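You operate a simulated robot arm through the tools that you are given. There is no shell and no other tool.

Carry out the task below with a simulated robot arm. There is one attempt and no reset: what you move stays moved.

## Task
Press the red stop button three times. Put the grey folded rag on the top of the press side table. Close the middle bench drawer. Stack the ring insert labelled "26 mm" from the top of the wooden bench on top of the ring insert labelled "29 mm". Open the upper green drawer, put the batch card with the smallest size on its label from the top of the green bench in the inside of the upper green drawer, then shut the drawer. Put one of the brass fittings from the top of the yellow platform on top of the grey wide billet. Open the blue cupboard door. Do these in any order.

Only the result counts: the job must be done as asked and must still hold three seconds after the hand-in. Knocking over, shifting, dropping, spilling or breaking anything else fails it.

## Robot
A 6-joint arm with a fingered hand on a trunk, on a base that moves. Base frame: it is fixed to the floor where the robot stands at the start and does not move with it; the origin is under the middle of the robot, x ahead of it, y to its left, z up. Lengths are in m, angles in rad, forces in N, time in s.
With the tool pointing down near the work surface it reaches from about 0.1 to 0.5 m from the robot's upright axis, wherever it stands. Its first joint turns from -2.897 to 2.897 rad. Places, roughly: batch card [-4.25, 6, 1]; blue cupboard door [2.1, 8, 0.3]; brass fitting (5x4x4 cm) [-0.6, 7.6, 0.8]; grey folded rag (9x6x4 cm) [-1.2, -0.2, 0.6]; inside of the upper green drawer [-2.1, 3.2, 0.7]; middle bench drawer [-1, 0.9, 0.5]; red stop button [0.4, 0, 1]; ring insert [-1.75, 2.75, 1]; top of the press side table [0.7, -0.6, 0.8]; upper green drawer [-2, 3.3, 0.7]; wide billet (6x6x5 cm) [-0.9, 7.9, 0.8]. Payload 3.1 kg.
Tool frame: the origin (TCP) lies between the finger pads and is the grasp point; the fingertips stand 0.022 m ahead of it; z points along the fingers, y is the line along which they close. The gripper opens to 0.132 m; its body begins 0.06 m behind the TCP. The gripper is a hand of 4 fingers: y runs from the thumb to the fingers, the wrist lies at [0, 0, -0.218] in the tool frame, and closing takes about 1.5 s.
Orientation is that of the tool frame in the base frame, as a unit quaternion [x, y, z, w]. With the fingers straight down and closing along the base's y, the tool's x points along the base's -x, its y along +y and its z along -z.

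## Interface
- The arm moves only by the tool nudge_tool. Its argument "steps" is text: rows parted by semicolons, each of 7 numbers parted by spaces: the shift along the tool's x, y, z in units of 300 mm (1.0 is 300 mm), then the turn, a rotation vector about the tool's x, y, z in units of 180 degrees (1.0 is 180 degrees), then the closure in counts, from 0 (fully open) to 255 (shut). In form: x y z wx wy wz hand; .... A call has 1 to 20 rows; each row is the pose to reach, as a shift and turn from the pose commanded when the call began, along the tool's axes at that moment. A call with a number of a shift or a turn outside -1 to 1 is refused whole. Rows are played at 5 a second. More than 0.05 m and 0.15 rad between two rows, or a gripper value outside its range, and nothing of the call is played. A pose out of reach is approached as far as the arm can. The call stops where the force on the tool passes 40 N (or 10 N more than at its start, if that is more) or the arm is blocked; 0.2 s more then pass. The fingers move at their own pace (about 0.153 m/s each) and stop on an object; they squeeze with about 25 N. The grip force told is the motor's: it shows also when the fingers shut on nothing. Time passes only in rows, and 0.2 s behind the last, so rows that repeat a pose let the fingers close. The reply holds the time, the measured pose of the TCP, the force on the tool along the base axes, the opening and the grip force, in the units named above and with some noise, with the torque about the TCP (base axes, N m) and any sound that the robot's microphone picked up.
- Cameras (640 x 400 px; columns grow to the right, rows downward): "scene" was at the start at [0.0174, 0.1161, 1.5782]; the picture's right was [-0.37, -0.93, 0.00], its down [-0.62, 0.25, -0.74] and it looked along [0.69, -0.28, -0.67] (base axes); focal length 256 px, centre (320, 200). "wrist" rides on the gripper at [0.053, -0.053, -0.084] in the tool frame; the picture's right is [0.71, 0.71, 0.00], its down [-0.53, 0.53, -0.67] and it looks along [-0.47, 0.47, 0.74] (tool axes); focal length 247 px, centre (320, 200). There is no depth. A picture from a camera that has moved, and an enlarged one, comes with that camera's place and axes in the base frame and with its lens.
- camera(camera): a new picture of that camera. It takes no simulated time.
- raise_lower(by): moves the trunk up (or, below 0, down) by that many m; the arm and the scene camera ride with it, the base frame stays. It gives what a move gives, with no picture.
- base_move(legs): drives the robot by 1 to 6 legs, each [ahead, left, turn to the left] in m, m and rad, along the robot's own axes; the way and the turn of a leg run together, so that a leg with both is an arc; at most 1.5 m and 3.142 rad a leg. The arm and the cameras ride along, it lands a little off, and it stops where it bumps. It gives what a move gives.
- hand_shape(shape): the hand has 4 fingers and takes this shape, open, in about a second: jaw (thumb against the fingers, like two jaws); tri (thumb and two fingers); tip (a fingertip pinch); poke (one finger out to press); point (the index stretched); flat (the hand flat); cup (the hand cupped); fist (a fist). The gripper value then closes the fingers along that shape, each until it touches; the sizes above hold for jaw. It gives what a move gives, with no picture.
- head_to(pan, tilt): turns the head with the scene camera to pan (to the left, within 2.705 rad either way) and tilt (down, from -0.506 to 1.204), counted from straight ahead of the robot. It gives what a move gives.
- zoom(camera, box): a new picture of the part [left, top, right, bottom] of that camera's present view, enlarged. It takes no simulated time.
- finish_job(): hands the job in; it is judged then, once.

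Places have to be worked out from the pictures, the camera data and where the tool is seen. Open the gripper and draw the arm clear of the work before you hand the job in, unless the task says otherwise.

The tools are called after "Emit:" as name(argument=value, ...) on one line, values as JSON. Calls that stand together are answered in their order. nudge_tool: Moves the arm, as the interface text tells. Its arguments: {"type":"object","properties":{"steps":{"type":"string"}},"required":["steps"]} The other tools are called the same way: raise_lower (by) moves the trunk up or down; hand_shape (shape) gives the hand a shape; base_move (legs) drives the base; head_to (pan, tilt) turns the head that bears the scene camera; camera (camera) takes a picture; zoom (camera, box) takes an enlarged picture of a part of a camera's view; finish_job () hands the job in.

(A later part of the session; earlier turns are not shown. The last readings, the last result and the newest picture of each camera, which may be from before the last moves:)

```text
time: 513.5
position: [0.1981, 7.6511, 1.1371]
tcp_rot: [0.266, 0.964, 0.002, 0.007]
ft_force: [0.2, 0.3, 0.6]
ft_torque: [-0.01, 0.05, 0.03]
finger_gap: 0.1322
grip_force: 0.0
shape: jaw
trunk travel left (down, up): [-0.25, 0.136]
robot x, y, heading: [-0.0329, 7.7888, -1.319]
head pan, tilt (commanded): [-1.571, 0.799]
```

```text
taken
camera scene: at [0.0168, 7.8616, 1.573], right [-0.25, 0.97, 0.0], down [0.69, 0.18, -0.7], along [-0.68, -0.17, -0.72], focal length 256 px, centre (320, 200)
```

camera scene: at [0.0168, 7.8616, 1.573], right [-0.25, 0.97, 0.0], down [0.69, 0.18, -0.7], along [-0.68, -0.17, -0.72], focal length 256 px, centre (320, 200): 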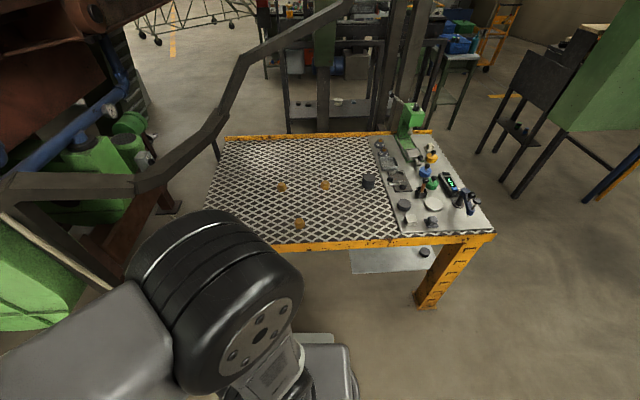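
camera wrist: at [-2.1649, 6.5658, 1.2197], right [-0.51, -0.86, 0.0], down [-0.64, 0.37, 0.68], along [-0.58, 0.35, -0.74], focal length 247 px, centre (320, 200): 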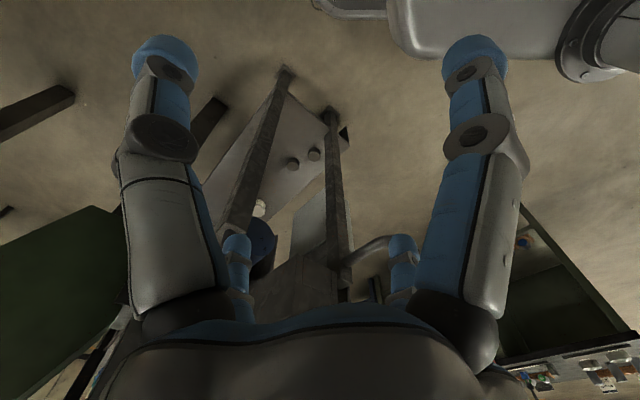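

All three fittings and several billets are in view. I enlarge the platform to identify the grey wide billet.

Emit:
zoom(camera="scene", box=[250, 130, 390, 250])

Emit:
zoom(camera="scene", box=[350, 100, 500, 240])

```text
3.33 times, centred on (320, 190) of scene
camera zoom: at [0.0168, 7.8616, 1.573], right [-0.25, 0.97, 0.0], down [0.69, 0.18, -0.7], along [-0.68, -0.17, -0.72], focal length 854 px, centre (320, 233)
```

zoom: 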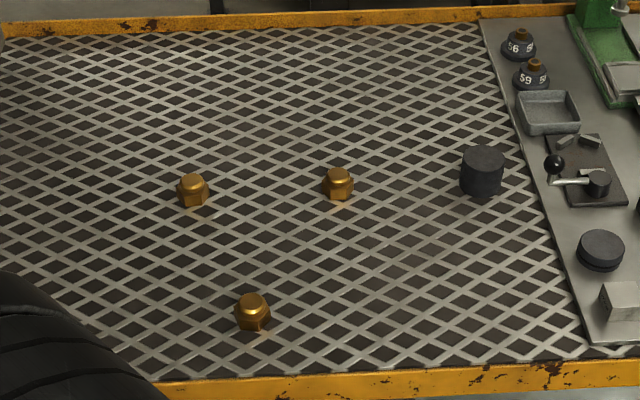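

```text
2.86 times, centred on (425, 170) of scene
camera zoom: at [0.0168, 7.8616, 1.573], right [-0.25, 0.97, 0.0], down [0.69, 0.18, -0.7], along [-0.68, -0.17, -0.72], focal length 732 px, centre (20, 286)
```

zoom: 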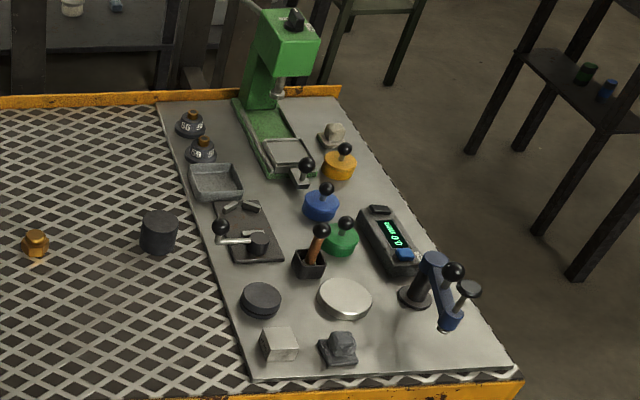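

The dark grey cylinder near [-0.915, 7.856] is the wide billet. It lies about 0.38 m inside the platform edge, so I must get close; I want to know whether my base fits under the platform. I turn the wrist camera back on my own base to see its height.

Emit:
nudge_tool(steps="-0.05 -0.13 0 0 0 -0.046 0; -0.1 -0.26 0 0 0 -0.092 0; -0.16 -0.38 0 0 0 -0.138 0; -0.24 -0.49 0.05 0 0 -0.184 0; -0.34 -0.58 0.1 0 0 -0.23 0; -0.45 -0.64 0.15 0 0 -0.276 0; -0.55 -0.68 0.2 0 0 -0.322 0; -0.62 -0.72 0.25 0 0 -0.368 0; -0.66 -0.74 0.3 0 0 -0.414 0; -0.68 -0.76 0.35 0 0 -0.46 0; -0.68 -0.76 0.4 0 0 -0.5 0")

Emit:
camera(camera="wrist")

```text
time: 515.9
position: [0.3137, 7.5011, 0.9662]
tcp_rot: [-0.45, 0.891, -0.046, -0.044]
ft_force: [-0.3, 0.3, 0.0]
ft_torque: [-0.02, -0.01, 0.0]
finger_gap: 0.1318
grip_force: 0.0
shape: jaw
out of reach, approached as far as the arm can: row 8, 9, 10, 11
trunk travel left (down, up): [-0.25, 0.136]
robot x, y, heading: [-0.0342, 7.7883, -1.317]
head pan, tilt (commanded): [-1.571, 0.799]
```

```text
taken
camera wrist: at [0.3274, 7.4366, 1.0582], right [-0.99, -0.15, 0.06], down [-0.09, 0.81, 0.58], along [-0.13, 0.56, -0.81], focal length 247 px, centre (320, 200)
```

wrist: 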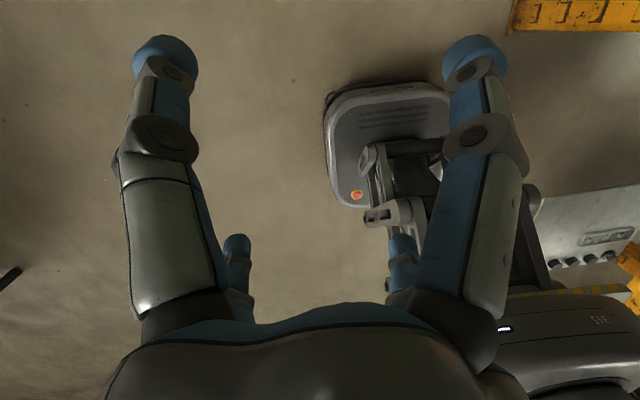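

The base is a low plate (well under the platform's 0.66 m underside) with a slim column near my axis, so I can slide partly under the platform's open east side. I bring the hand back to the front with normal yaw.

Emit:
nudge_tool(steps="0.034 0.045 -0.03 0 0 0.045 0; 0.069 0.09 -0.06 0 0 0.09 0; 0.103 0.136 -0.09 0 0 0.135 0; 0.137 0.181 -0.12 0 0 0.18 0; 0.172 0.226 -0.15 0 0 0.225 0; 0.206 0.271 -0.18 0 0 0.27 0; 0.24 0.317 -0.21 0 0 0.315 0; 0.275 0.362 -0.24 0 0 0.36 0; 0.309 0.407 -0.27 0 0 0.405 0; 0.343 0.452 -0.3 0 0 0.45 0; 0.378 0.498 -0.33 0 0 0.495 0; 0.412 0.543 -0.36 0 0 0.54 0; 0.446 0.588 -0.39 0 0 0.585 0; 0.48 0.633 -0.42 0 0 0.63 0; 0.515 0.679 -0.45 0 0 0.675 0; 0.549 0.724 -0.45 0 0 0.718 0")

Emit:
camera(camera="scene")

```text
time: 519.3
position: [0.0487, 7.5165, 1.1099]
tcp_rot: [0.613, 0.787, -0.061, 0.022]
ft_force: [0.3, 0.2, -0.3]
ft_torque: [0.03, -0.01, 0.0]
finger_gap: 0.1322
grip_force: 0.0
shape: jaw
trunk travel left (down, up): [-0.25, 0.136]
robot x, y, heading: [-0.0335, 7.7863, -1.311]
head pan, tilt (commanded): [-1.571, 0.799]
```

```text
taken
camera scene: at [0.0165, 7.8616, 1.573], right [-0.25, 0.97, 0.0], down [0.69, 0.18, -0.7], along [-0.68, -0.17, -0.72], focal length 256 px, centre (320, 200)
```

scene: 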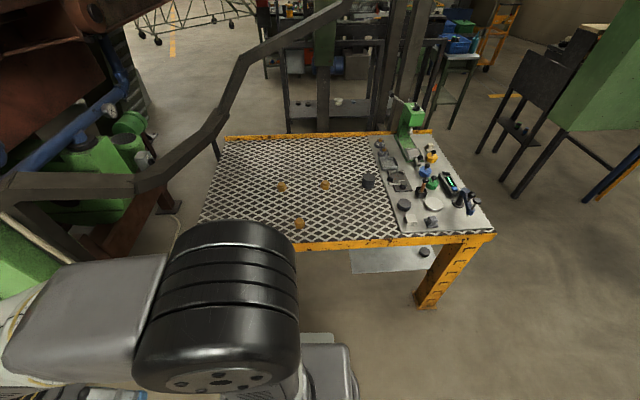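

A small tilt crept in from the unreachable pose. I correct it and swing the arm to my right, high above the platform.

Emit:
nudge_tool(steps="0 0 0 -0.022 0.035 -0.004 0; 0 0 0 -0.022 0.035 -0.004 0")

Emit:
nudge_tool(steps="0.017 -0.133 0 0 0 0.0455 0; 0.05 -0.25 -0.05 0 0 0.091 0; 0.1 -0.367 -0.1 0 0 0.1365 0; 0.15 -0.483 -0.1 0 0 0.182 0; 0.233 -0.6 -0.1 0 0 0.2275 0; 0.333 -0.7 -0.1 0 0 0.273 0; 0.433 -0.8 -0.1 0 0 0.3185 0; 0.55 -0.883 -0.1 0 0 0.364 0; 0.667 -0.95 -0.1 0 0 0.4095 0; 0.8 -0.993 -0.1 0 0 0.455 0; 0.933 -1.0 -0.1 0 0 0.5 0")

Emit:
camera(camera="scene")

```text
time: 519.9
position: [0.0495, 7.5175, 1.1094]
tcp_rot: [0.608, 0.794, 0.002, -0.001]
ft_force: [0.4, 0.0, 0.3]
ft_torque: [-0.01, -0.03, -0.01]
finger_gap: 0.1317
grip_force: 0.1
shape: jaw
trunk travel left (down, up): [-0.25, 0.136]
robot x, y, heading: [-0.0318, 7.7866, -1.319]
head pan, tilt (commanded): [-1.571, 0.799]
```

```text
time: 522.3
position: [-0.3122, 7.7082, 1.1404]
tcp_rot: [0.991, 0.131, 0.001, 0.0]
ft_force: [-0.2, -0.7, 0.5]
ft_torque: [-0.02, -0.01, 0.01]
finger_gap: 0.1318
grip_force: 0.0
shape: jaw
trunk travel left (down, up): [-0.25, 0.136]
robot x, y, heading: [-0.0341, 7.7863, -1.319]
head pan, tilt (commanded): [-1.571, 0.799]
```

```text
taken
camera scene: at [0.0165, 7.8623, 1.573], right [-0.25, 0.97, 0.0], down [0.69, 0.18, -0.7], along [-0.68, -0.17, -0.72], focal length 256 px, centre (320, 200)
```

scene: 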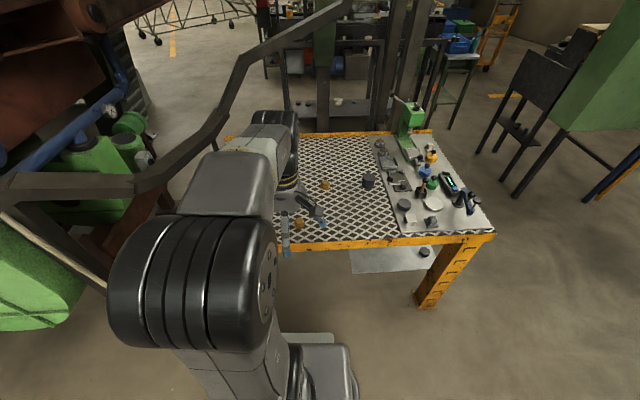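

I shift back along the platform so both fitting and billet are in reach, then close in on the edge, watching for contact.

Emit:
base_move(legs=[[-0.17, 0, 0.05], [0, -0.2, 0]])

Emit:
head_to(pan=-1.57, tilt=1.0)

Emit:
camera(camera="scene")

Emit:
camera(camera="wrist")

```text
time: 525.0
position: [-0.5501, 7.7947, 1.1405]
tcp_rot: [0.987, 0.16, 0.0, -0.001]
ft_force: [-0.5, 1.0, -0.4]
ft_torque: [0.03, 0.01, 0.01]
finger_gap: 0.1319
grip_force: 0.0
shape: jaw
trunk travel left (down, up): [-0.25, 0.136]
robot x, y, heading: [-0.2779, 7.8926, -1.264]
head pan, tilt (commanded): [-1.571, 0.799]
```

```text
time: 525.8
position: [-0.5496, 7.796, 1.1405]
tcp_rot: [0.987, 0.16, 0.0, -0.002]
ft_force: [0.2, -0.3, 0.2]
ft_torque: [0.0, 0.06, 0.03]
finger_gap: 0.1321
grip_force: 0.0
shape: jaw
trunk travel left (down, up): [-0.25, 0.136]
robot x, y, heading: [-0.2729, 7.893, -1.258]
head pan, tilt (commanded): [-1.571, 1.0]
```

```text
taken
camera scene: at [-0.2196, 7.9719, 1.5579], right [-0.31, 0.95, 0.0], down [0.8, 0.26, -0.54], along [-0.52, -0.17, -0.84], focal length 256 px, centre (320, 200)
```

scene: 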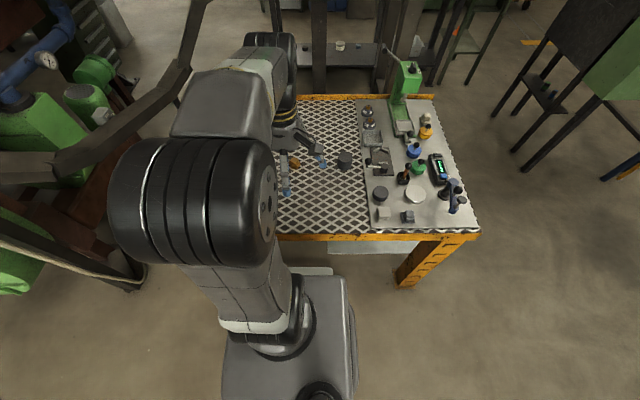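

```text
taken
camera wrist: at [-0.516, 7.8614, 1.2251], right [0.89, -0.45, 0.0], down [-0.33, -0.67, 0.67], along [-0.3, -0.6, -0.75], focal length 247 px, centre (320, 200)
```

wrist: 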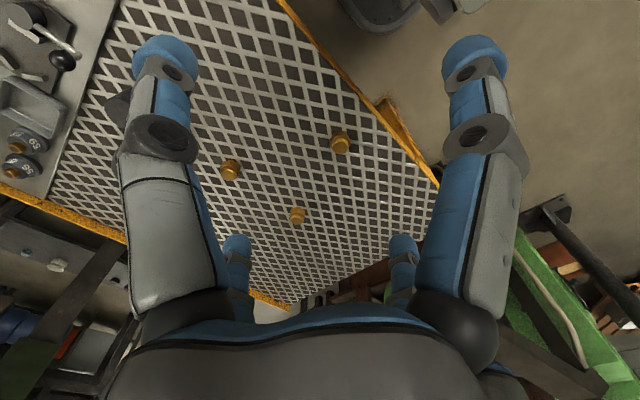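

I'm 0.24 m from the platform edge and all fittings are located consistently. I pick the nearest one (at [-0.593, 7.618]) first: I move the hand above it.

Emit:
nudge_tool(steps="-0.065 0.1 0.05 0 0 0 0; -0.13 0.2 0.12 0 0 0 0; -0.195 0.31 0.2 0 0 0 0; -0.26 0.42 0.3 0 0 0 20; -0.325 0.517 0.4 0 0 0 50; -0.325 0.517 0.52 0 0 0 60; -0.325 0.517 0.62 0 0 0 60")

Emit:
camera(camera="wrist")

Emit:
camera(camera="scene")

```text
time: 527.4
position: [-0.5942, 7.6164, 0.9527]
tcp_rot: [0.987, 0.161, 0.0, -0.002]
ft_force: [0.2, -0.2, 0.2]
ft_torque: [0.03, 0.05, 0.03]
finger_gap: 0.1014
grip_force: 0.1
shape: jaw
trunk travel left (down, up): [-0.25, 0.136]
robot x, y, heading: [-0.2742, 7.8891, -1.255]
head pan, tilt (commanded): [-1.571, 1.0]
```

```text
taken
camera wrist: at [-0.5604, 7.6826, 1.0363], right [0.89, -0.45, 0.0], down [-0.33, -0.67, 0.67], along [-0.3, -0.6, -0.75], focal length 247 px, centre (320, 200)
```

wrist: 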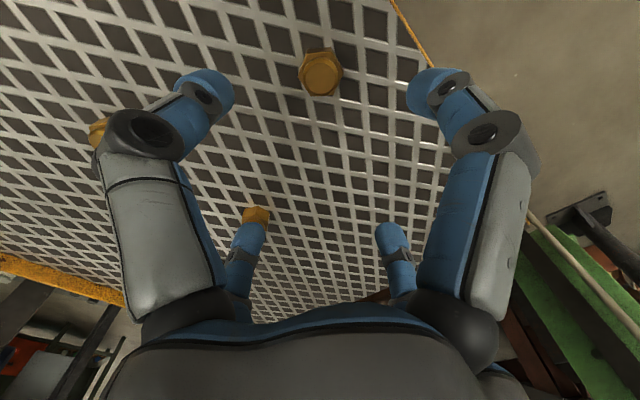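

```text
taken
camera scene: at [-0.2204, 7.9711, 1.5579], right [-0.31, 0.95, 0.0], down [0.8, 0.26, -0.54], along [-0.51, -0.16, -0.84], focal length 256 px, centre (320, 200)
```

scene: 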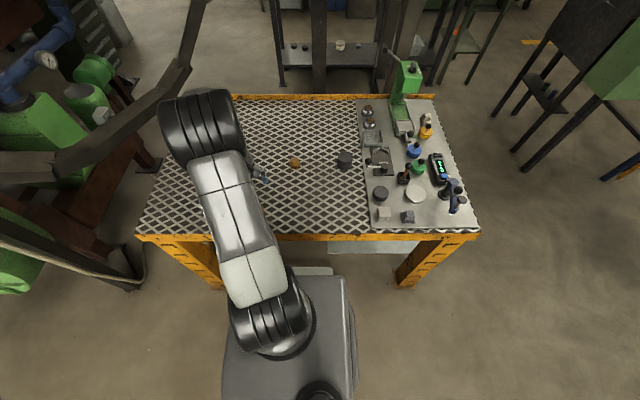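

The fitting is almost centred under the hand. I enlarge it to see its shape and orientation.

Emit:
zoom(camera="wrist", box=[270, 20, 380, 130])

```text
3.64 times, centred on (325, 75) of wrist
camera zoom: at [-0.5604, 7.6826, 1.0363], right [0.89, -0.45, 0.0], down [-0.33, -0.67, 0.67], along [-0.3, -0.6, -0.75], focal length 898 px, centre (302, 654)
```

zoom: 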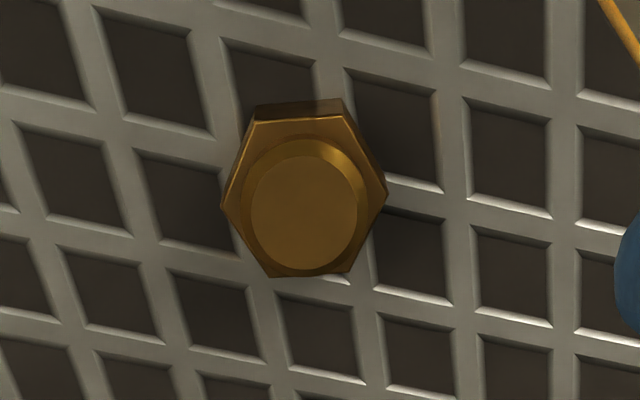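

The fitting is a hex base with a cylinder on top, centred within a millimetre or two. I descend around it to just above the grasp height.

Emit:
nudge_tool(steps="0 0 0.13 0 0 0 60; 0 0 0.26 0 0 0 60; 0 0 0.38 0 0 0 60; 0 0 0.48 0 0 0 60; 0 0 0.51 0 0 0 60")

Emit:
camera(camera="wrist")

```text
time: 528.6
position: [-0.5922, 7.617, 0.801]
tcp_rot: [0.987, 0.159, -0.001, -0.002]
ft_force: [0.2, 0.0, 0.3]
ft_torque: [-0.02, 0.02, 0.05]
finger_gap: 0.1013
grip_force: 0.0
shape: jaw
trunk travel left (down, up): [-0.25, 0.136]
robot x, y, heading: [-0.2731, 7.8911, -1.264]
head pan, tilt (commanded): [-1.571, 1.0]
```

```text
taken
camera wrist: at [-0.5603, 7.6838, 0.8845], right [0.89, -0.45, 0.0], down [-0.33, -0.67, 0.67], along [-0.3, -0.6, -0.75], focal length 247 px, centre (320, 200)
```

wrist: 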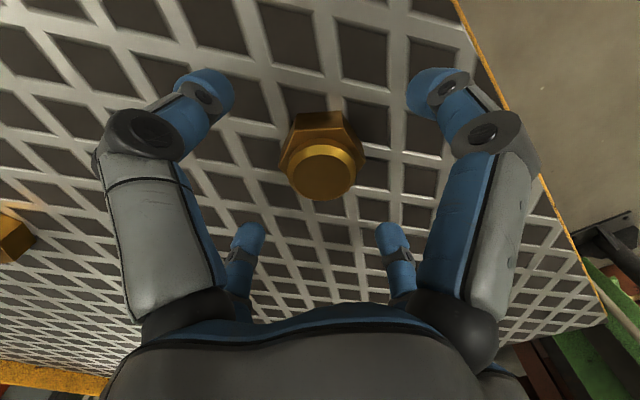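

Still well centred; its top is at about z 0.78. I lower 3 cm more and close on the hex base.

Emit:
nudge_tool(steps="0 0 0.05 0 0 0 60; 0 0 0.085 0 0 0 60; 0 0 0.1 0 0 0 60")

Emit:
nudge_tool(steps="0 0 0 0 0 0 110; 0 0 0 0 0 0 150; 0 0 0 0 0 0 190; 0 0 0 0 0 0 255; 0 0 0 0 0 0 255; 0 0 0 0 0 0 255; 0 0 0 0 0 0 255; 0 0 0 0 0 0 255")

Emit:
camera(camera="wrist")

```text
time: 529.2
position: [-0.5964, 7.6151, 0.7809]
tcp_rot: [0.987, 0.161, -0.004, 0.001]
ft_force: [3.1, 5.5, 24.8]
ft_torque: [-0.18, -0.34, 0.19]
finger_gap: 0.1005
grip_force: 0.1
shape: jaw
trunk travel left (down, up): [-0.25, 0.136]
robot x, y, heading: [-0.2778, 7.8908, -1.261]
head pan, tilt (commanded): [-1.571, 1.0]
stopped in row 3: the force on the tool passed its limit at 49 N (the readings are from after the stop); the commanded pose is now the measured one
```

```text
time: 531.0
position: [-0.5956, 7.6172, 0.7804]
tcp_rot: [0.987, 0.16, -0.004, 0.0]
ft_force: [-0.1, 2.0, 24.4]
ft_torque: [0.59, -0.2, -0.04]
finger_gap: 0.0436
grip_force: 24.6
shape: jaw
trunk travel left (down, up): [-0.25, 0.136]
robot x, y, heading: [-0.2748, 7.8903, -1.255]
head pan, tilt (commanded): [-1.571, 1.0]
```

```text
taken
camera wrist: at [-0.5616, 7.6832, 0.8636], right [0.89, -0.45, -0.01], down [-0.33, -0.66, 0.67], along [-0.3, -0.6, -0.74], focal length 247 px, centre (320, 200)
```

wrist: 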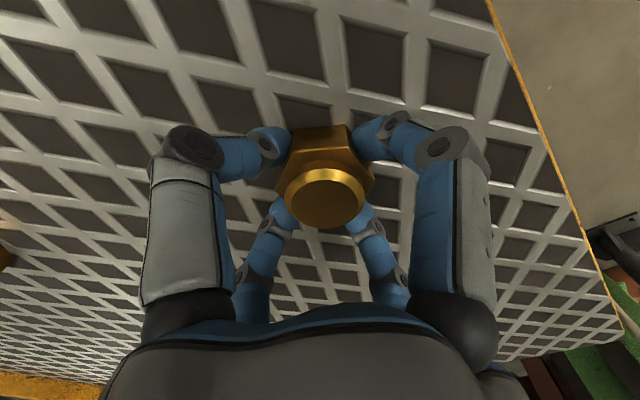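

The fingertips touched the mesh (so its surface is at about z 0.759) and the hand has closed on the hex. I lift it carefully.

Emit:
nudge_tool(steps="0 0 -0.03 0 0 0 255; 0 0 -0.08 0 0 0 255; 0 0 -0.18 0 0 0 255; 0 0 -0.3 0 0 0 255; 0 0 -0.42 0 0 0 255; 0 0 -0.55 0 0 0 255")

Emit:
camera(camera="wrist")

Emit:
zoom(camera="wrist", box=[240, 100, 400, 240])

```text
time: 532.4
position: [-0.5943, 7.6151, 0.946]
tcp_rot: [0.987, 0.16, -0.004, 0.001]
ft_force: [0.3, -1.2, -2.1]
ft_torque: [-0.01, -0.01, -0.01]
finger_gap: 0.0418
grip_force: 24.8
shape: jaw
trunk travel left (down, up): [-0.25, 0.136]
robot x, y, heading: [-0.2766, 7.8895, -1.26]
head pan, tilt (commanded): [-1.571, 1.0]
```

```text
taken
camera wrist: at [-0.5606, 7.6824, 1.0283], right [0.89, -0.45, 0.0], down [-0.33, -0.66, 0.67], along [-0.3, -0.6, -0.74], focal length 247 px, centre (320, 200)
```

wrist: 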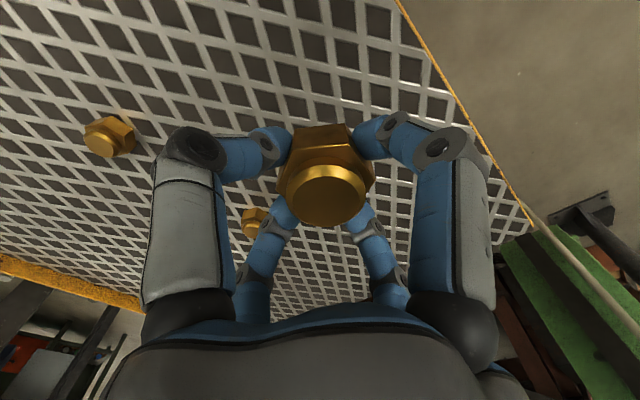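

```text
2.86 times, centred on (320, 170) of wrist
camera zoom: at [-0.5606, 7.6824, 1.0283], right [0.89, -0.45, 0.0], down [-0.33, -0.66, 0.67], along [-0.3, -0.6, -0.74], focal length 706 px, centre (320, 286)
```

zoom: 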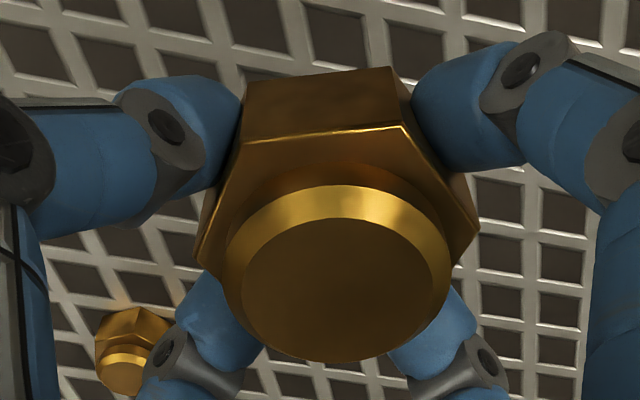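

The fitting is held level. Now I bring the base closer to the platform, in small legs, so the billet comes within reach.

Emit:
nudge_tool(steps="0 0 -0.12 0 0 0 255; 0 0 -0.25 0 0 0 255")

Emit:
base_move(legs=[[-0.12, 0, 0], [0, -0.07, 0]])

Emit:
camera(camera="scene")

```text
time: 533.0
position: [-0.5924, 7.6167, 1.0189]
tcp_rot: [0.987, 0.16, -0.003, 0.0]
ft_force: [0.3, -1.0, -2.2]
ft_torque: [-0.03, 0.0, 0.0]
finger_gap: 0.0418
grip_force: 24.7
shape: jaw
trunk travel left (down, up): [-0.25, 0.136]
robot x, y, heading: [-0.2791, 7.8973, -1.265]
head pan, tilt (commanded): [-1.571, 1.0]
```

```text
time: 534.8
position: [-0.6964, 7.7066, 1.0192]
tcp_rot: [0.987, 0.16, -0.002, 0.0]
ft_force: [-0.6, -0.7, -2.5]
ft_torque: [0.02, -0.04, -0.02]
finger_gap: 0.0419
grip_force: 25.3
shape: jaw
trunk travel left (down, up): [-0.25, 0.136]
robot x, y, heading: [-0.3756, 7.9799, -1.259]
head pan, tilt (commanded): [-1.571, 1.0]
```

```text
taken
camera scene: at [-0.3245, 8.0623, 1.558], right [-0.31, 0.95, 0.0], down [0.8, 0.26, -0.54], along [-0.51, -0.17, -0.84], focal length 256 px, centre (320, 200)
```

scene: 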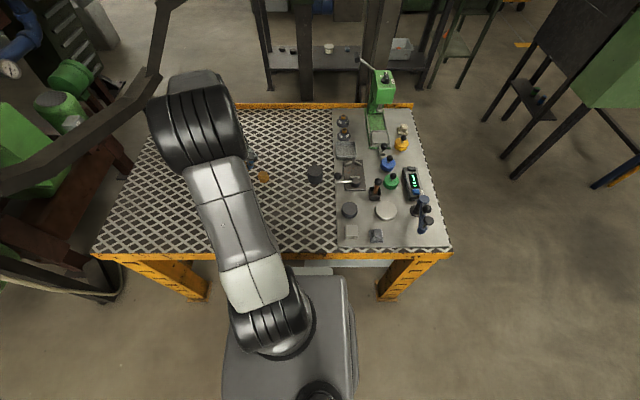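

No contact yet; the billet is now 0.55 m away at [-0.914, 7.853]. I close in another 6 cm.

Emit:
base_move(legs=[[0, -0.06, 0]])

Emit:
camera(camera="wrist")

Emit:
camera(camera="scene")

```text
time: 535.8
position: [-0.7546, 7.6874, 1.0181]
tcp_rot: [0.987, 0.16, -0.002, 0.0]
ft_force: [1.4, 0.9, -2.3]
ft_torque: [0.01, -0.01, 0.01]
finger_gap: 0.0419
grip_force: 24.9
shape: jaw
trunk travel left (down, up): [-0.25, 0.136]
robot x, y, heading: [-0.4362, 7.9666, -1.257]
head pan, tilt (commanded): [-1.571, 1.0]
```

```text
taken
camera wrist: at [-0.7205, 7.7552, 1.1025], right [0.9, -0.45, 0.0], down [-0.33, -0.67, 0.67], along [-0.3, -0.6, -0.74], focal length 247 px, centre (320, 200)
```

wrist: 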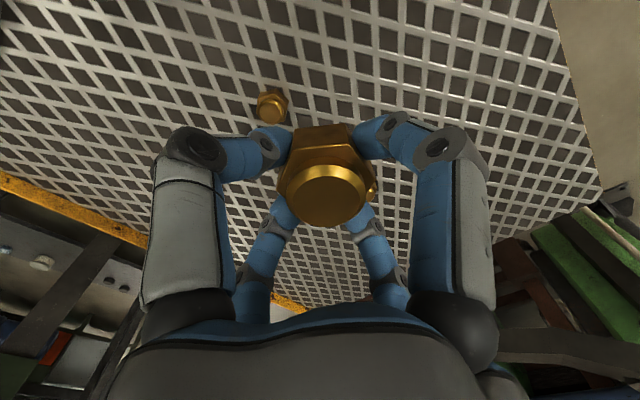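

```text
taken
camera scene: at [-0.3819, 8.0435, 1.558], right [-0.31, 0.95, 0.0], down [0.8, 0.26, -0.54], along [-0.51, -0.17, -0.84], focal length 256 px, centre (320, 200)
```

scene: 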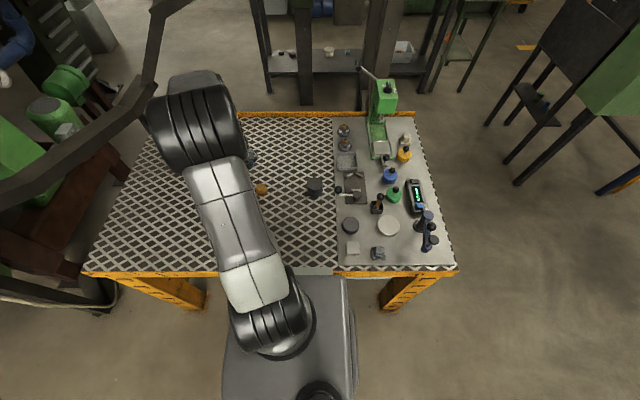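

Now within 0.49 m of the billet. I move the hand to a spot where the wrist camera can see the billet beside the held fitting.

Emit:
nudge_tool(steps="0 -0.12 0 0 0 0 255; 0 -0.24 0 0 0 0 255; 0 -0.36 0 0 0 0 255; 0 -0.36 0.03 0 0 0 255")

Emit:
camera(camera="wrist")

Emit:
zoom(camera="scene", box=[230, 120, 400, 240])

```text
time: 536.8
position: [-0.7871, 7.7909, 1.01]
tcp_rot: [0.987, 0.161, -0.004, -0.001]
ft_force: [0.6, -0.3, -1.7]
ft_torque: [-0.04, 0.0, 0.02]
finger_gap: 0.0416
grip_force: 25.3
shape: jaw
trunk travel left (down, up): [-0.25, 0.136]
robot x, y, heading: [-0.4352, 7.9647, -1.264]
head pan, tilt (commanded): [-1.571, 1.0]
```

```text
taken
camera wrist: at [-0.7531, 7.8577, 1.0943], right [0.9, -0.45, 0.0], down [-0.33, -0.67, 0.67], along [-0.3, -0.6, -0.74], focal length 247 px, centre (320, 200)
```

wrist: 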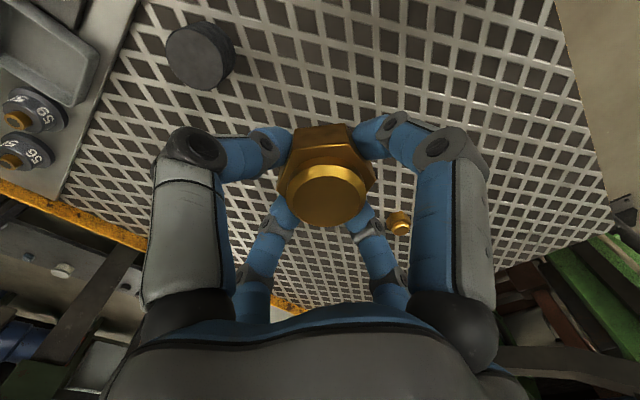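

```text
3.33 times, centred on (315, 180) of scene
camera zoom: at [-0.3795, 8.0435, 1.5579], right [-0.31, 0.95, 0.0], down [0.8, 0.26, -0.54], along [-0.51, -0.17, -0.84], focal length 854 px, centre (337, 267)
```

zoom: 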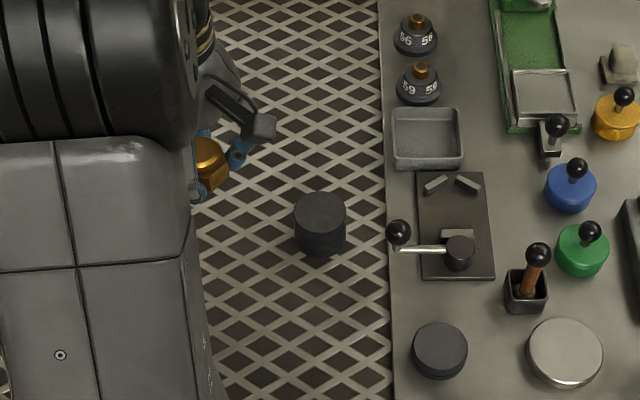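

The billet is visible at upper left. I enlarge it for its exact centre.

Emit:
zoom(camera="wrist", box=[140, 0, 260, 100])

Emit:
zoom(camera="wrist", box=[250, 110, 400, 240])

```text
4.00 times, centred on (200, 50) of wrist
camera zoom: at [-0.7531, 7.8577, 1.0943], right [0.9, -0.45, 0.0], down [-0.33, -0.67, 0.67], along [-0.3, -0.6, -0.74], focal length 988 px, centre (800, 800)
```

zoom: 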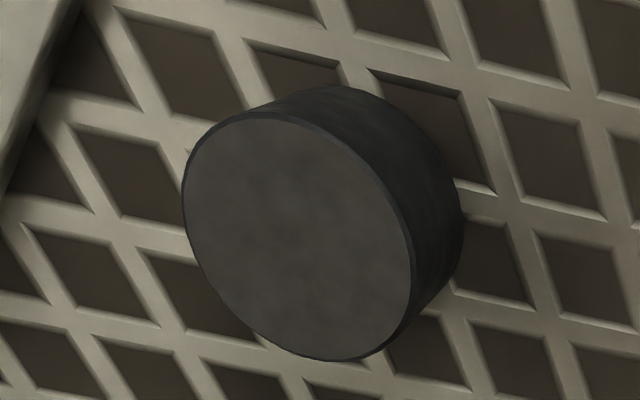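

```text
3.08 times, centred on (325, 175) of wrist
camera zoom: at [-0.7531, 7.8577, 1.0943], right [0.9, -0.45, 0.0], down [-0.33, -0.67, 0.67], along [-0.3, -0.6, -0.74], focal length 760 px, centre (305, 277)
```

zoom: 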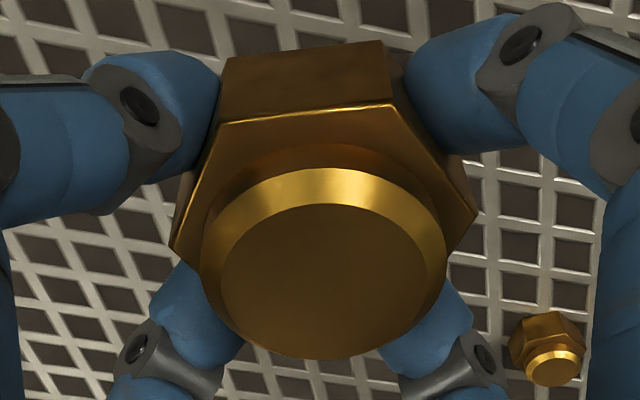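

Triangulated, the billet's top centre is at [-0.900, 7.859, 0.805], tool offset (-0.086, -0.101). I carry the fitting over it, allowing for its 2 mm offset in the grip.

Emit:
nudge_tool(steps="-0.075 -0.087 0 0 0 0 255; -0.15 -0.174 0 0 0 0 255; -0.225 -0.26 0 0 0 0 255; -0.294 -0.343 0 0 0 0 255; -0.294 -0.343 0.1 0 0 0 255; -0.294 -0.343 0.2 0 0 0 255; -0.294 -0.343 0.3 0 0 0 255; -0.294 -0.343 0.4 0 0 0 255; -0.294 -0.343 0.45 0 0 0 255")

Emit:
camera(camera="wrist")

Emit:
zoom(camera="scene", box=[260, 130, 380, 230])

```text
time: 538.8
position: [-0.9038, 7.8632, 0.8762]
tcp_rot: [0.987, 0.16, -0.003, 0.001]
ft_force: [-0.3, -0.2, -2.3]
ft_torque: [-0.01, 0.01, -0.01]
finger_gap: 0.0418
grip_force: 25.1
shape: jaw
trunk travel left (down, up): [-0.25, 0.136]
robot x, y, heading: [-0.4336, 7.9654, -1.257]
head pan, tilt (commanded): [-1.571, 1.0]
```

```text
taken
camera wrist: at [-0.8714, 7.9289, 0.9598], right [0.9, -0.45, -0.01], down [-0.33, -0.66, 0.67], along [-0.3, -0.6, -0.74], focal length 247 px, centre (320, 200)
```

wrist: 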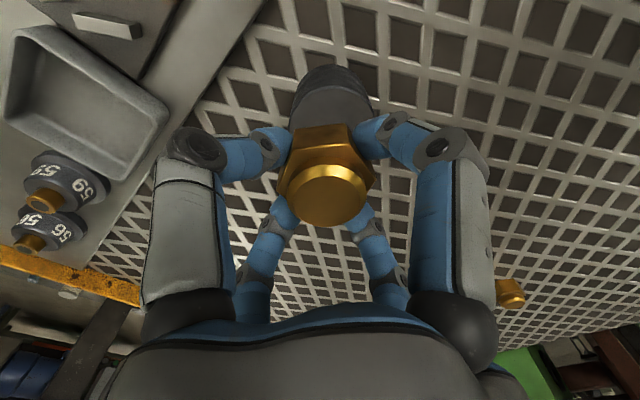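

```text
4.00 times, centred on (320, 180) of scene
camera zoom: at [-0.3796, 8.0445, 1.5579], right [-0.31, 0.95, 0.0], down [0.8, 0.26, -0.54], along [-0.51, -0.17, -0.84], focal length 1025 px, centre (320, 280)
```

zoom: 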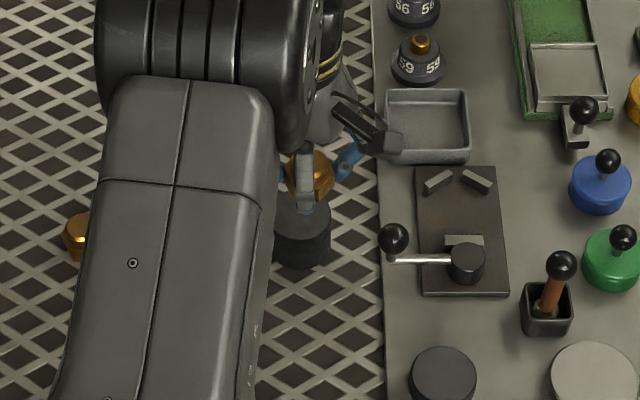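

The fitting is close above the billet. I enlarge the wrist view to compare their centres.

Emit:
zoom(camera="wrist", box=[240, 50, 420, 240])

Emit:
zoom(camera="scene", box=[310, 160, 360, 205])

```text
2.11 times, centred on (330, 145) of wrist
camera zoom: at [-0.8714, 7.9289, 0.9598], right [0.9, -0.45, -0.01], down [-0.33, -0.66, 0.67], along [-0.3, -0.6, -0.74], focal length 520 px, centre (299, 316)
```

zoom: 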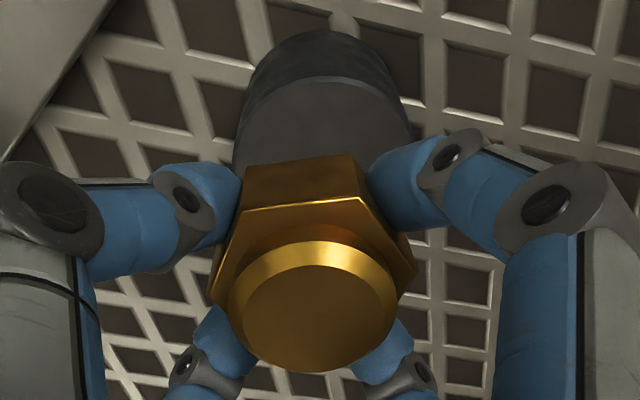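

```text
8.89 times, centred on (335, 182) of scene
camera zoom: at [-0.3796, 8.0445, 1.5579], right [-0.31, 0.95, 0.0], down [0.8, 0.26, -0.54], along [-0.51, -0.17, -0.84], focal length 2278 px, centre (187, 356)
```

zoom: 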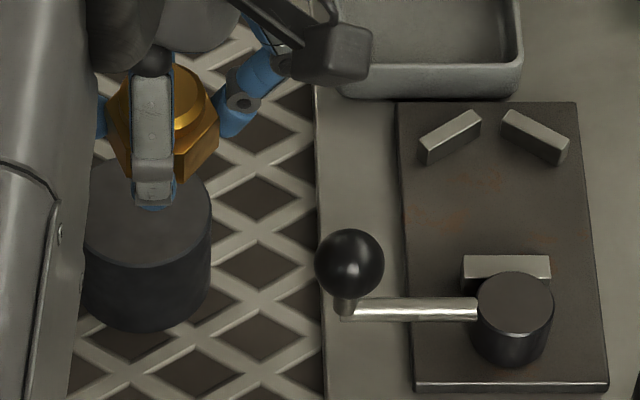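

The fitting should go about 8 mm further along the tool's y to be centred on the billet. I correct and descend to just above contact.

Emit:
nudge_tool(steps="0 0.015 0.03 0 0 0 255; 0 0.027 0.06 0 0 0 255; 0 0.027 0.1 0 0 0 255; 0 0.027 0.125 0 0 0 255")

Emit:
zoom(camera="wrist", box=[240, 50, 420, 240])

Emit:
zoom(camera="scene", box=[310, 160, 360, 205])

```text
time: 539.8
position: [-0.9014, 7.8537, 0.8391]
tcp_rot: [0.987, 0.161, -0.004, 0.001]
ft_force: [-0.5, 0.4, -1.7]
ft_torque: [0.0, 0.03, -0.04]
finger_gap: 0.0418
grip_force: 25.2
shape: jaw
trunk travel left (down, up): [-0.25, 0.136]
robot x, y, heading: [-0.4303, 7.9654, -1.261]
head pan, tilt (commanded): [-1.571, 1.0]
```

```text
2.11 times, centred on (330, 145) of wrist
camera zoom: at [-0.8683, 7.9198, 0.9219], right [0.9, -0.45, 0.0], down [-0.33, -0.67, 0.67], along [-0.3, -0.6, -0.74], focal length 520 px, centre (299, 316)
```

zoom: 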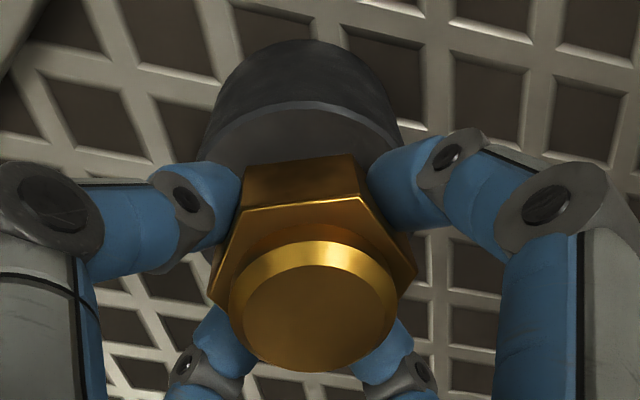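

```text
8.89 times, centred on (335, 182) of scene
camera zoom: at [-0.3795, 8.0444, 1.5579], right [-0.31, 0.95, 0.0], down [0.8, 0.26, -0.54], along [-0.51, -0.17, -0.84], focal length 2278 px, centre (187, 356)
```

zoom: 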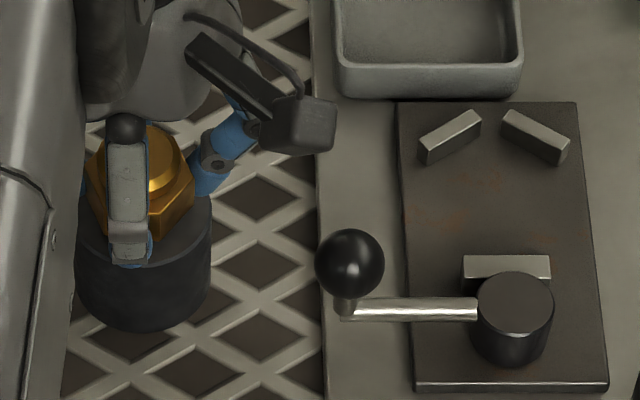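

The fitting is centred on the billet within about 2 mm in both views. I lower in 1–2 mm steps until contact.

Emit:
nudge_tool(steps="0 -0.005 0.01 0 0 0 255; 0 -0.005 0.02 0 0 0 255")

Emit:
nudge_tool(steps="0 0 0.005 0 0 0 255; 0 0 0.01 0 0 0 255")

Emit:
nudge_tool(steps="0 0 0.005 0 0 0 255; 0 0 0.01 0 0 0 255")

```text
time: 540.4
position: [-0.9035, 7.8553, 0.8313]
tcp_rot: [0.987, 0.16, -0.003, 0.001]
ft_force: [-0.4, -0.3, -2.7]
ft_torque: [0.0, 0.03, -0.01]
finger_gap: 0.0418
grip_force: 24.9
shape: jaw
trunk travel left (down, up): [-0.25, 0.136]
robot x, y, heading: [-0.4327, 7.9664, -1.263]
head pan, tilt (commanded): [-1.571, 1.0]
```

```text
time: 541.0
position: [-0.9024, 7.8541, 0.8306]
tcp_rot: [0.987, 0.161, -0.004, 0.0]
ft_force: [0.3, 0.8, 9.7]
ft_torque: [0.12, -0.32, 0.0]
finger_gap: 0.0417
grip_force: 24.9
shape: jaw
trunk travel left (down, up): [-0.25, 0.136]
robot x, y, heading: [-0.4336, 7.9623, -1.257]
head pan, tilt (commanded): [-1.571, 1.0]
```

```text
time: 541.6
position: [-0.9018, 7.8554, 0.8312]
tcp_rot: [0.987, 0.161, -0.007, 0.0]
ft_force: [-1.6, 3.6, 34.7]
ft_torque: [0.63, -0.41, 0.1]
finger_gap: 0.0423
grip_force: 24.9
shape: jaw
trunk travel left (down, up): [-0.25, 0.136]
robot x, y, heading: [-0.4362, 7.9648, -1.262]
head pan, tilt (commanded): [-1.571, 1.0]
```

Firm contact. I relax the pressure by 3 mm of command and open the fingers slowly.

Emit:
nudge_tool(steps="0 0 -0.01 0 0 0 230; 0 0 -0.01 0 0 0 200; 0 0 -0.01 0 0 0 180; 0 0 -0.01 0 0 0 170; 0 0 -0.01 0 0 0 160; 0 0 -0.01 0 0 0 150; 0 0 -0.01 0 0 0 140; 0 0 -0.01 0 0 0 130; 0 0 -0.01 0 0 0 125; 0 0 -0.01 0 0 0 125; 0 0 -0.01 0 0 0 125")

Emit:
zoom(camera="wrist", box=[200, 50, 440, 250])

Emit:
zoom(camera="scene", box=[290, 150, 370, 215])

```text
time: 544.0
position: [-0.9013, 7.8537, 0.8298]
tcp_rot: [0.987, 0.161, -0.003, 0.001]
ft_force: [-1.0, -2.8, 9.9]
ft_torque: [0.0, -0.28, -0.09]
finger_gap: 0.0655
grip_force: 0.0
shape: jaw
trunk travel left (down, up): [-0.25, 0.136]
robot x, y, heading: [-0.4355, 7.9644, -1.263]
head pan, tilt (commanded): [-1.571, 1.0]
```

```text
2.00 times, centred on (320, 150) of wrist
camera zoom: at [-0.8674, 7.9209, 0.9131], right [0.9, -0.45, -0.01], down [-0.33, -0.67, 0.67], along [-0.3, -0.6, -0.74], focal length 494 px, centre (320, 300)
```

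zoom: 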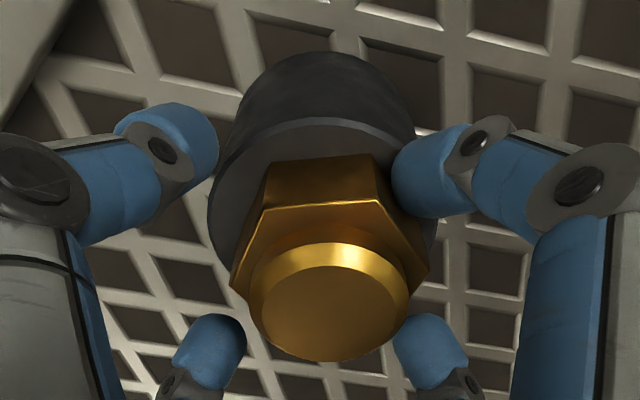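

```text
6.15 times, centred on (330, 182) of scene
camera zoom: at [-0.3782, 8.0442, 1.5578], right [-0.31, 0.95, 0.0], down [0.8, 0.26, -0.54], along [-0.51, -0.17, -0.84], focal length 1577 px, centre (258, 308)
```

zoom: 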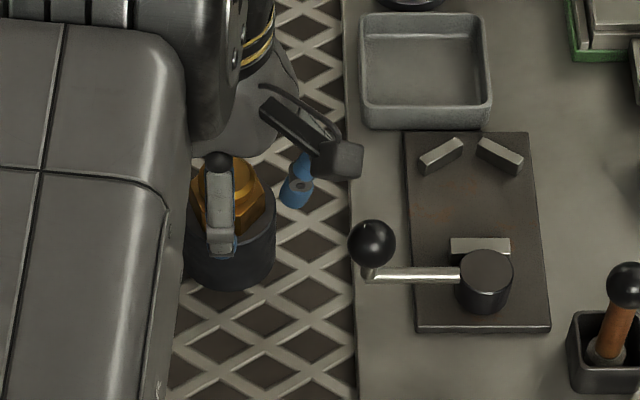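

The fitting rests on the billet and the fingers are off it. I open slightly more and raise the hand straight up.

Emit:
nudge_tool(steps="0 0 -0.005 0 0 0 115; 0 0 -0.01 0 0 0 110; 0 0 -0.04 0 0 0 110; 0 0 -0.08 0 0 0 110; 0 0 -0.14 0 0 0 110; 0 0 -0.22 0 0 0 110; 0 0 -0.34 0 0 0 110; 0 0 -0.48 0 0 0 110; 0 0 -0.62 0 0 0 80; 0 0 -0.76 0 0 0 40")

Emit:
camera(camera="wrist")

Emit:
zoom(camera="scene", box=[290, 150, 370, 215])

```text
time: 546.2
position: [-0.9018, 7.855, 1.0596]
tcp_rot: [0.987, 0.161, -0.003, 0.0]
ft_force: [-0.1, -0.2, -0.6]
ft_torque: [-0.03, -0.02, -0.01]
finger_gap: 0.111
grip_force: 0.0
shape: jaw
trunk travel left (down, up): [-0.25, 0.136]
robot x, y, heading: [-0.4362, 7.9636, -1.259]
head pan, tilt (commanded): [-1.571, 1.0]
```

```text
taken
camera wrist: at [-0.8684, 7.9218, 1.142], right [0.9, -0.45, 0.0], down [-0.33, -0.67, 0.67], along [-0.3, -0.6, -0.74], focal length 247 px, centre (320, 200)
```

wrist: 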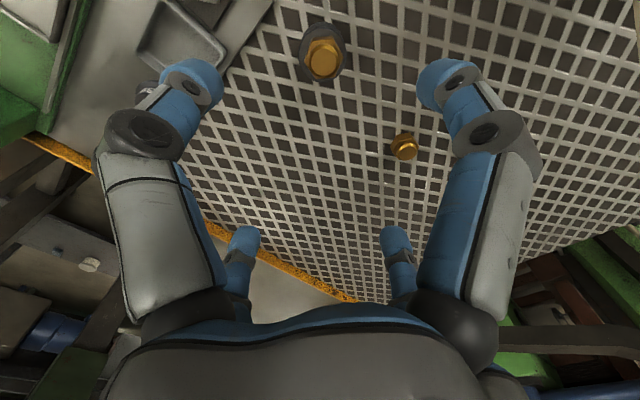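

```text
6.15 times, centred on (330, 182) of scene
camera zoom: at [-0.3789, 8.0445, 1.5578], right [-0.31, 0.95, 0.0], down [0.8, 0.26, -0.54], along [-0.51, -0.17, -0.84], focal length 1577 px, centre (258, 308)
```

zoom: 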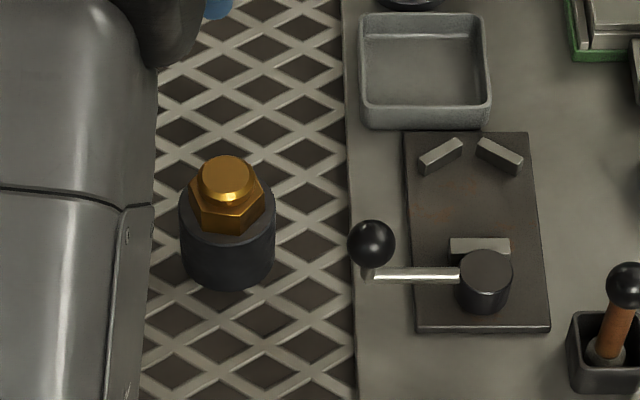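

The fitting stands well on the wide billet. Now the blue cupboard: I move away from the platform, then look at the gauge bench.

Emit:
base_move(legs=[[0, 0.45, 0]])

Emit:
head_to(pan=1.4, tilt=0.5)

Emit:
camera(camera="scene")

```text
time: 548.9
position: [-0.4757, 7.9916, 1.0583]
tcp_rot: [0.987, 0.161, -0.003, 0.001]
ft_force: [-0.5, -0.3, -0.9]
ft_torque: [0.0, 0.02, 0.0]
finger_gap: 0.1112
grip_force: 0.1
shape: jaw
trunk travel left (down, up): [-0.25, 0.136]
robot x, y, heading: [-0.0071, 8.1009, -1.257]
head pan, tilt (commanded): [-1.571, 1.0]
```

```text
time: 551.5
position: [-0.4773, 7.9921, 1.0576]
tcp_rot: [0.987, 0.161, -0.003, 0.0]
ft_force: [-0.3, -0.2, -0.7]
ft_torque: [-0.02, 0.01, 0.0]
finger_gap: 0.111
grip_force: 0.0
shape: jaw
trunk travel left (down, up): [-0.25, 0.136]
robot x, y, heading: [-0.0104, 8.0967, -1.256]
head pan, tilt (commanded): [1.4, 0.499]
```

```text
taken
camera scene: at [0.2022, 8.215, 1.5989], right [0.14, -0.99, 0.0], down [-0.47, -0.07, -0.88], along [0.87, 0.12, -0.48], focal length 256 px, centre (320, 200)
```

scene: 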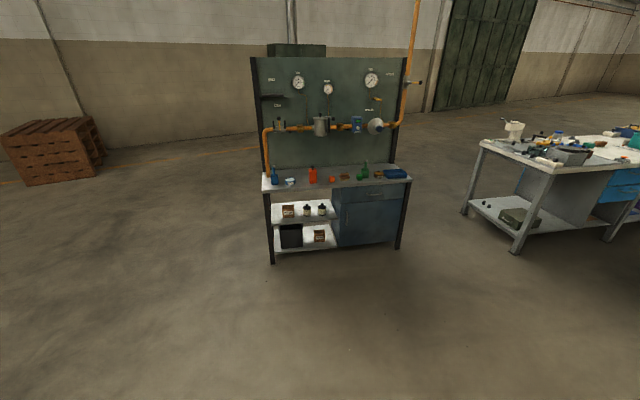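

The blue cupboard is in the lower right part of the gauge bench. I enlarge it.

Emit:
zoom(camera="scene", box=[250, 160, 420, 270])

```text
3.64 times, centred on (335, 215) of scene
camera zoom: at [0.2022, 8.215, 1.5989], right [0.14, -0.99, 0.0], down [-0.47, -0.07, -0.88], along [0.87, 0.12, -0.48], focal length 932 px, centre (266, 146)
```

zoom: 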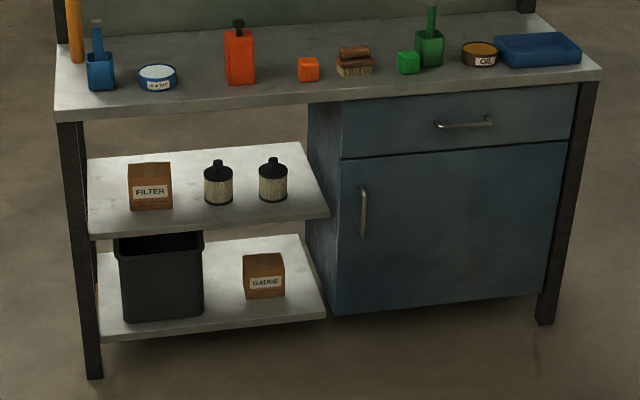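

The cupboard door has a vertical bar handle on its left side (z about 0.34–0.475, near [2.04, 8.25]) and hinges on the right. I swing the arm to the front, turn to face the bench and drive up to it.

Emit:
nudge_tool(steps="0.155 0.017 -0.05 0 0 0 0; 0.305 0.083 -0.1 0 0 0 0; 0.438 0.167 -0.15 0 0 0 0; 0.538 0.283 -0.15 0 0 -0.045 0; 0.621 0.417 -0.15 0 0 -0.09 0; 0.705 0.55 -0.15 0 0 -0.135 0; 0.821 0.667 -0.15 0 0 -0.18 0; 0.955 0.767 -0.15 0 0 -0.225 0")

Emit:
nudge_tool(steps="0.04 0.1 0 0 0 -0.0458 0; 0.09 0.2 0 0 0 -0.0917 0; 0.14 0.31 0 0 0 -0.1375 0; 0.19 0.42 0 0 0 -0.183 0; 0.245 0.525 0 0 0 -0.229 0; 0.297 0.627 0 0 0 -0.275 0")

Emit:
base_move(legs=[[0, 0, 1.576], [1.1, 0, 0]])

Emit:
head_to(pan=0.0, tilt=0.8)

Emit:
camera(camera="scene")

```text
refused: row 2 steps farther than a row can; nothing moved
```

```text
time: 552.9
position: [-0.3336, 7.8434, 1.0576]
tcp_rot: [0.829, 0.56, -0.003, 0.0]
ft_force: [0.7, 1.2, 0.4]
ft_torque: [0.02, -0.02, 0.04]
finger_gap: 0.1318
grip_force: 0.0
shape: jaw
trunk travel left (down, up): [-0.25, 0.136]
robot x, y, heading: [-0.0105, 8.0991, -1.254]
head pan, tilt (commanded): [1.4, 0.499]
```

```text
time: 562.4
position: [1.303, 8.1176, 1.0569]
tcp_rot: [0.186, 0.982, -0.002, 0.002]
ft_force: [1.0, -0.3, 0.1]
ft_torque: [0.0, 0.01, 0.0]
finger_gap: 0.1322
grip_force: 0.0
shape: jaw
trunk travel left (down, up): [-0.25, 0.136]
robot x, y, heading: [1.0409, 8.4413, 0.317]
head pan, tilt (commanded): [1.4, 0.499]
```

```text
time: 563.9
position: [1.3032, 8.1176, 1.0565]
tcp_rot: [0.187, 0.982, -0.003, 0.002]
ft_force: [-0.3, -0.5, 0.8]
ft_torque: [0.0, 0.0, 0.01]
finger_gap: 0.1318
grip_force: 0.1
shape: jaw
trunk travel left (down, up): [-0.25, 0.136]
robot x, y, heading: [1.0437, 8.4418, 0.318]
head pan, tilt (commanded): [0.0, 0.799]
```

```text
taken
camera scene: at [1.015, 8.5866, 1.573], right [0.32, -0.95, 0.0], down [-0.68, -0.23, -0.7], along [0.66, 0.22, -0.72], focal length 256 px, centre (320, 200)
```

scene: 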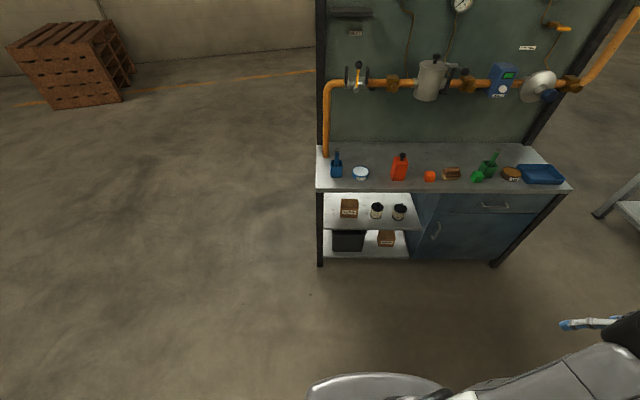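

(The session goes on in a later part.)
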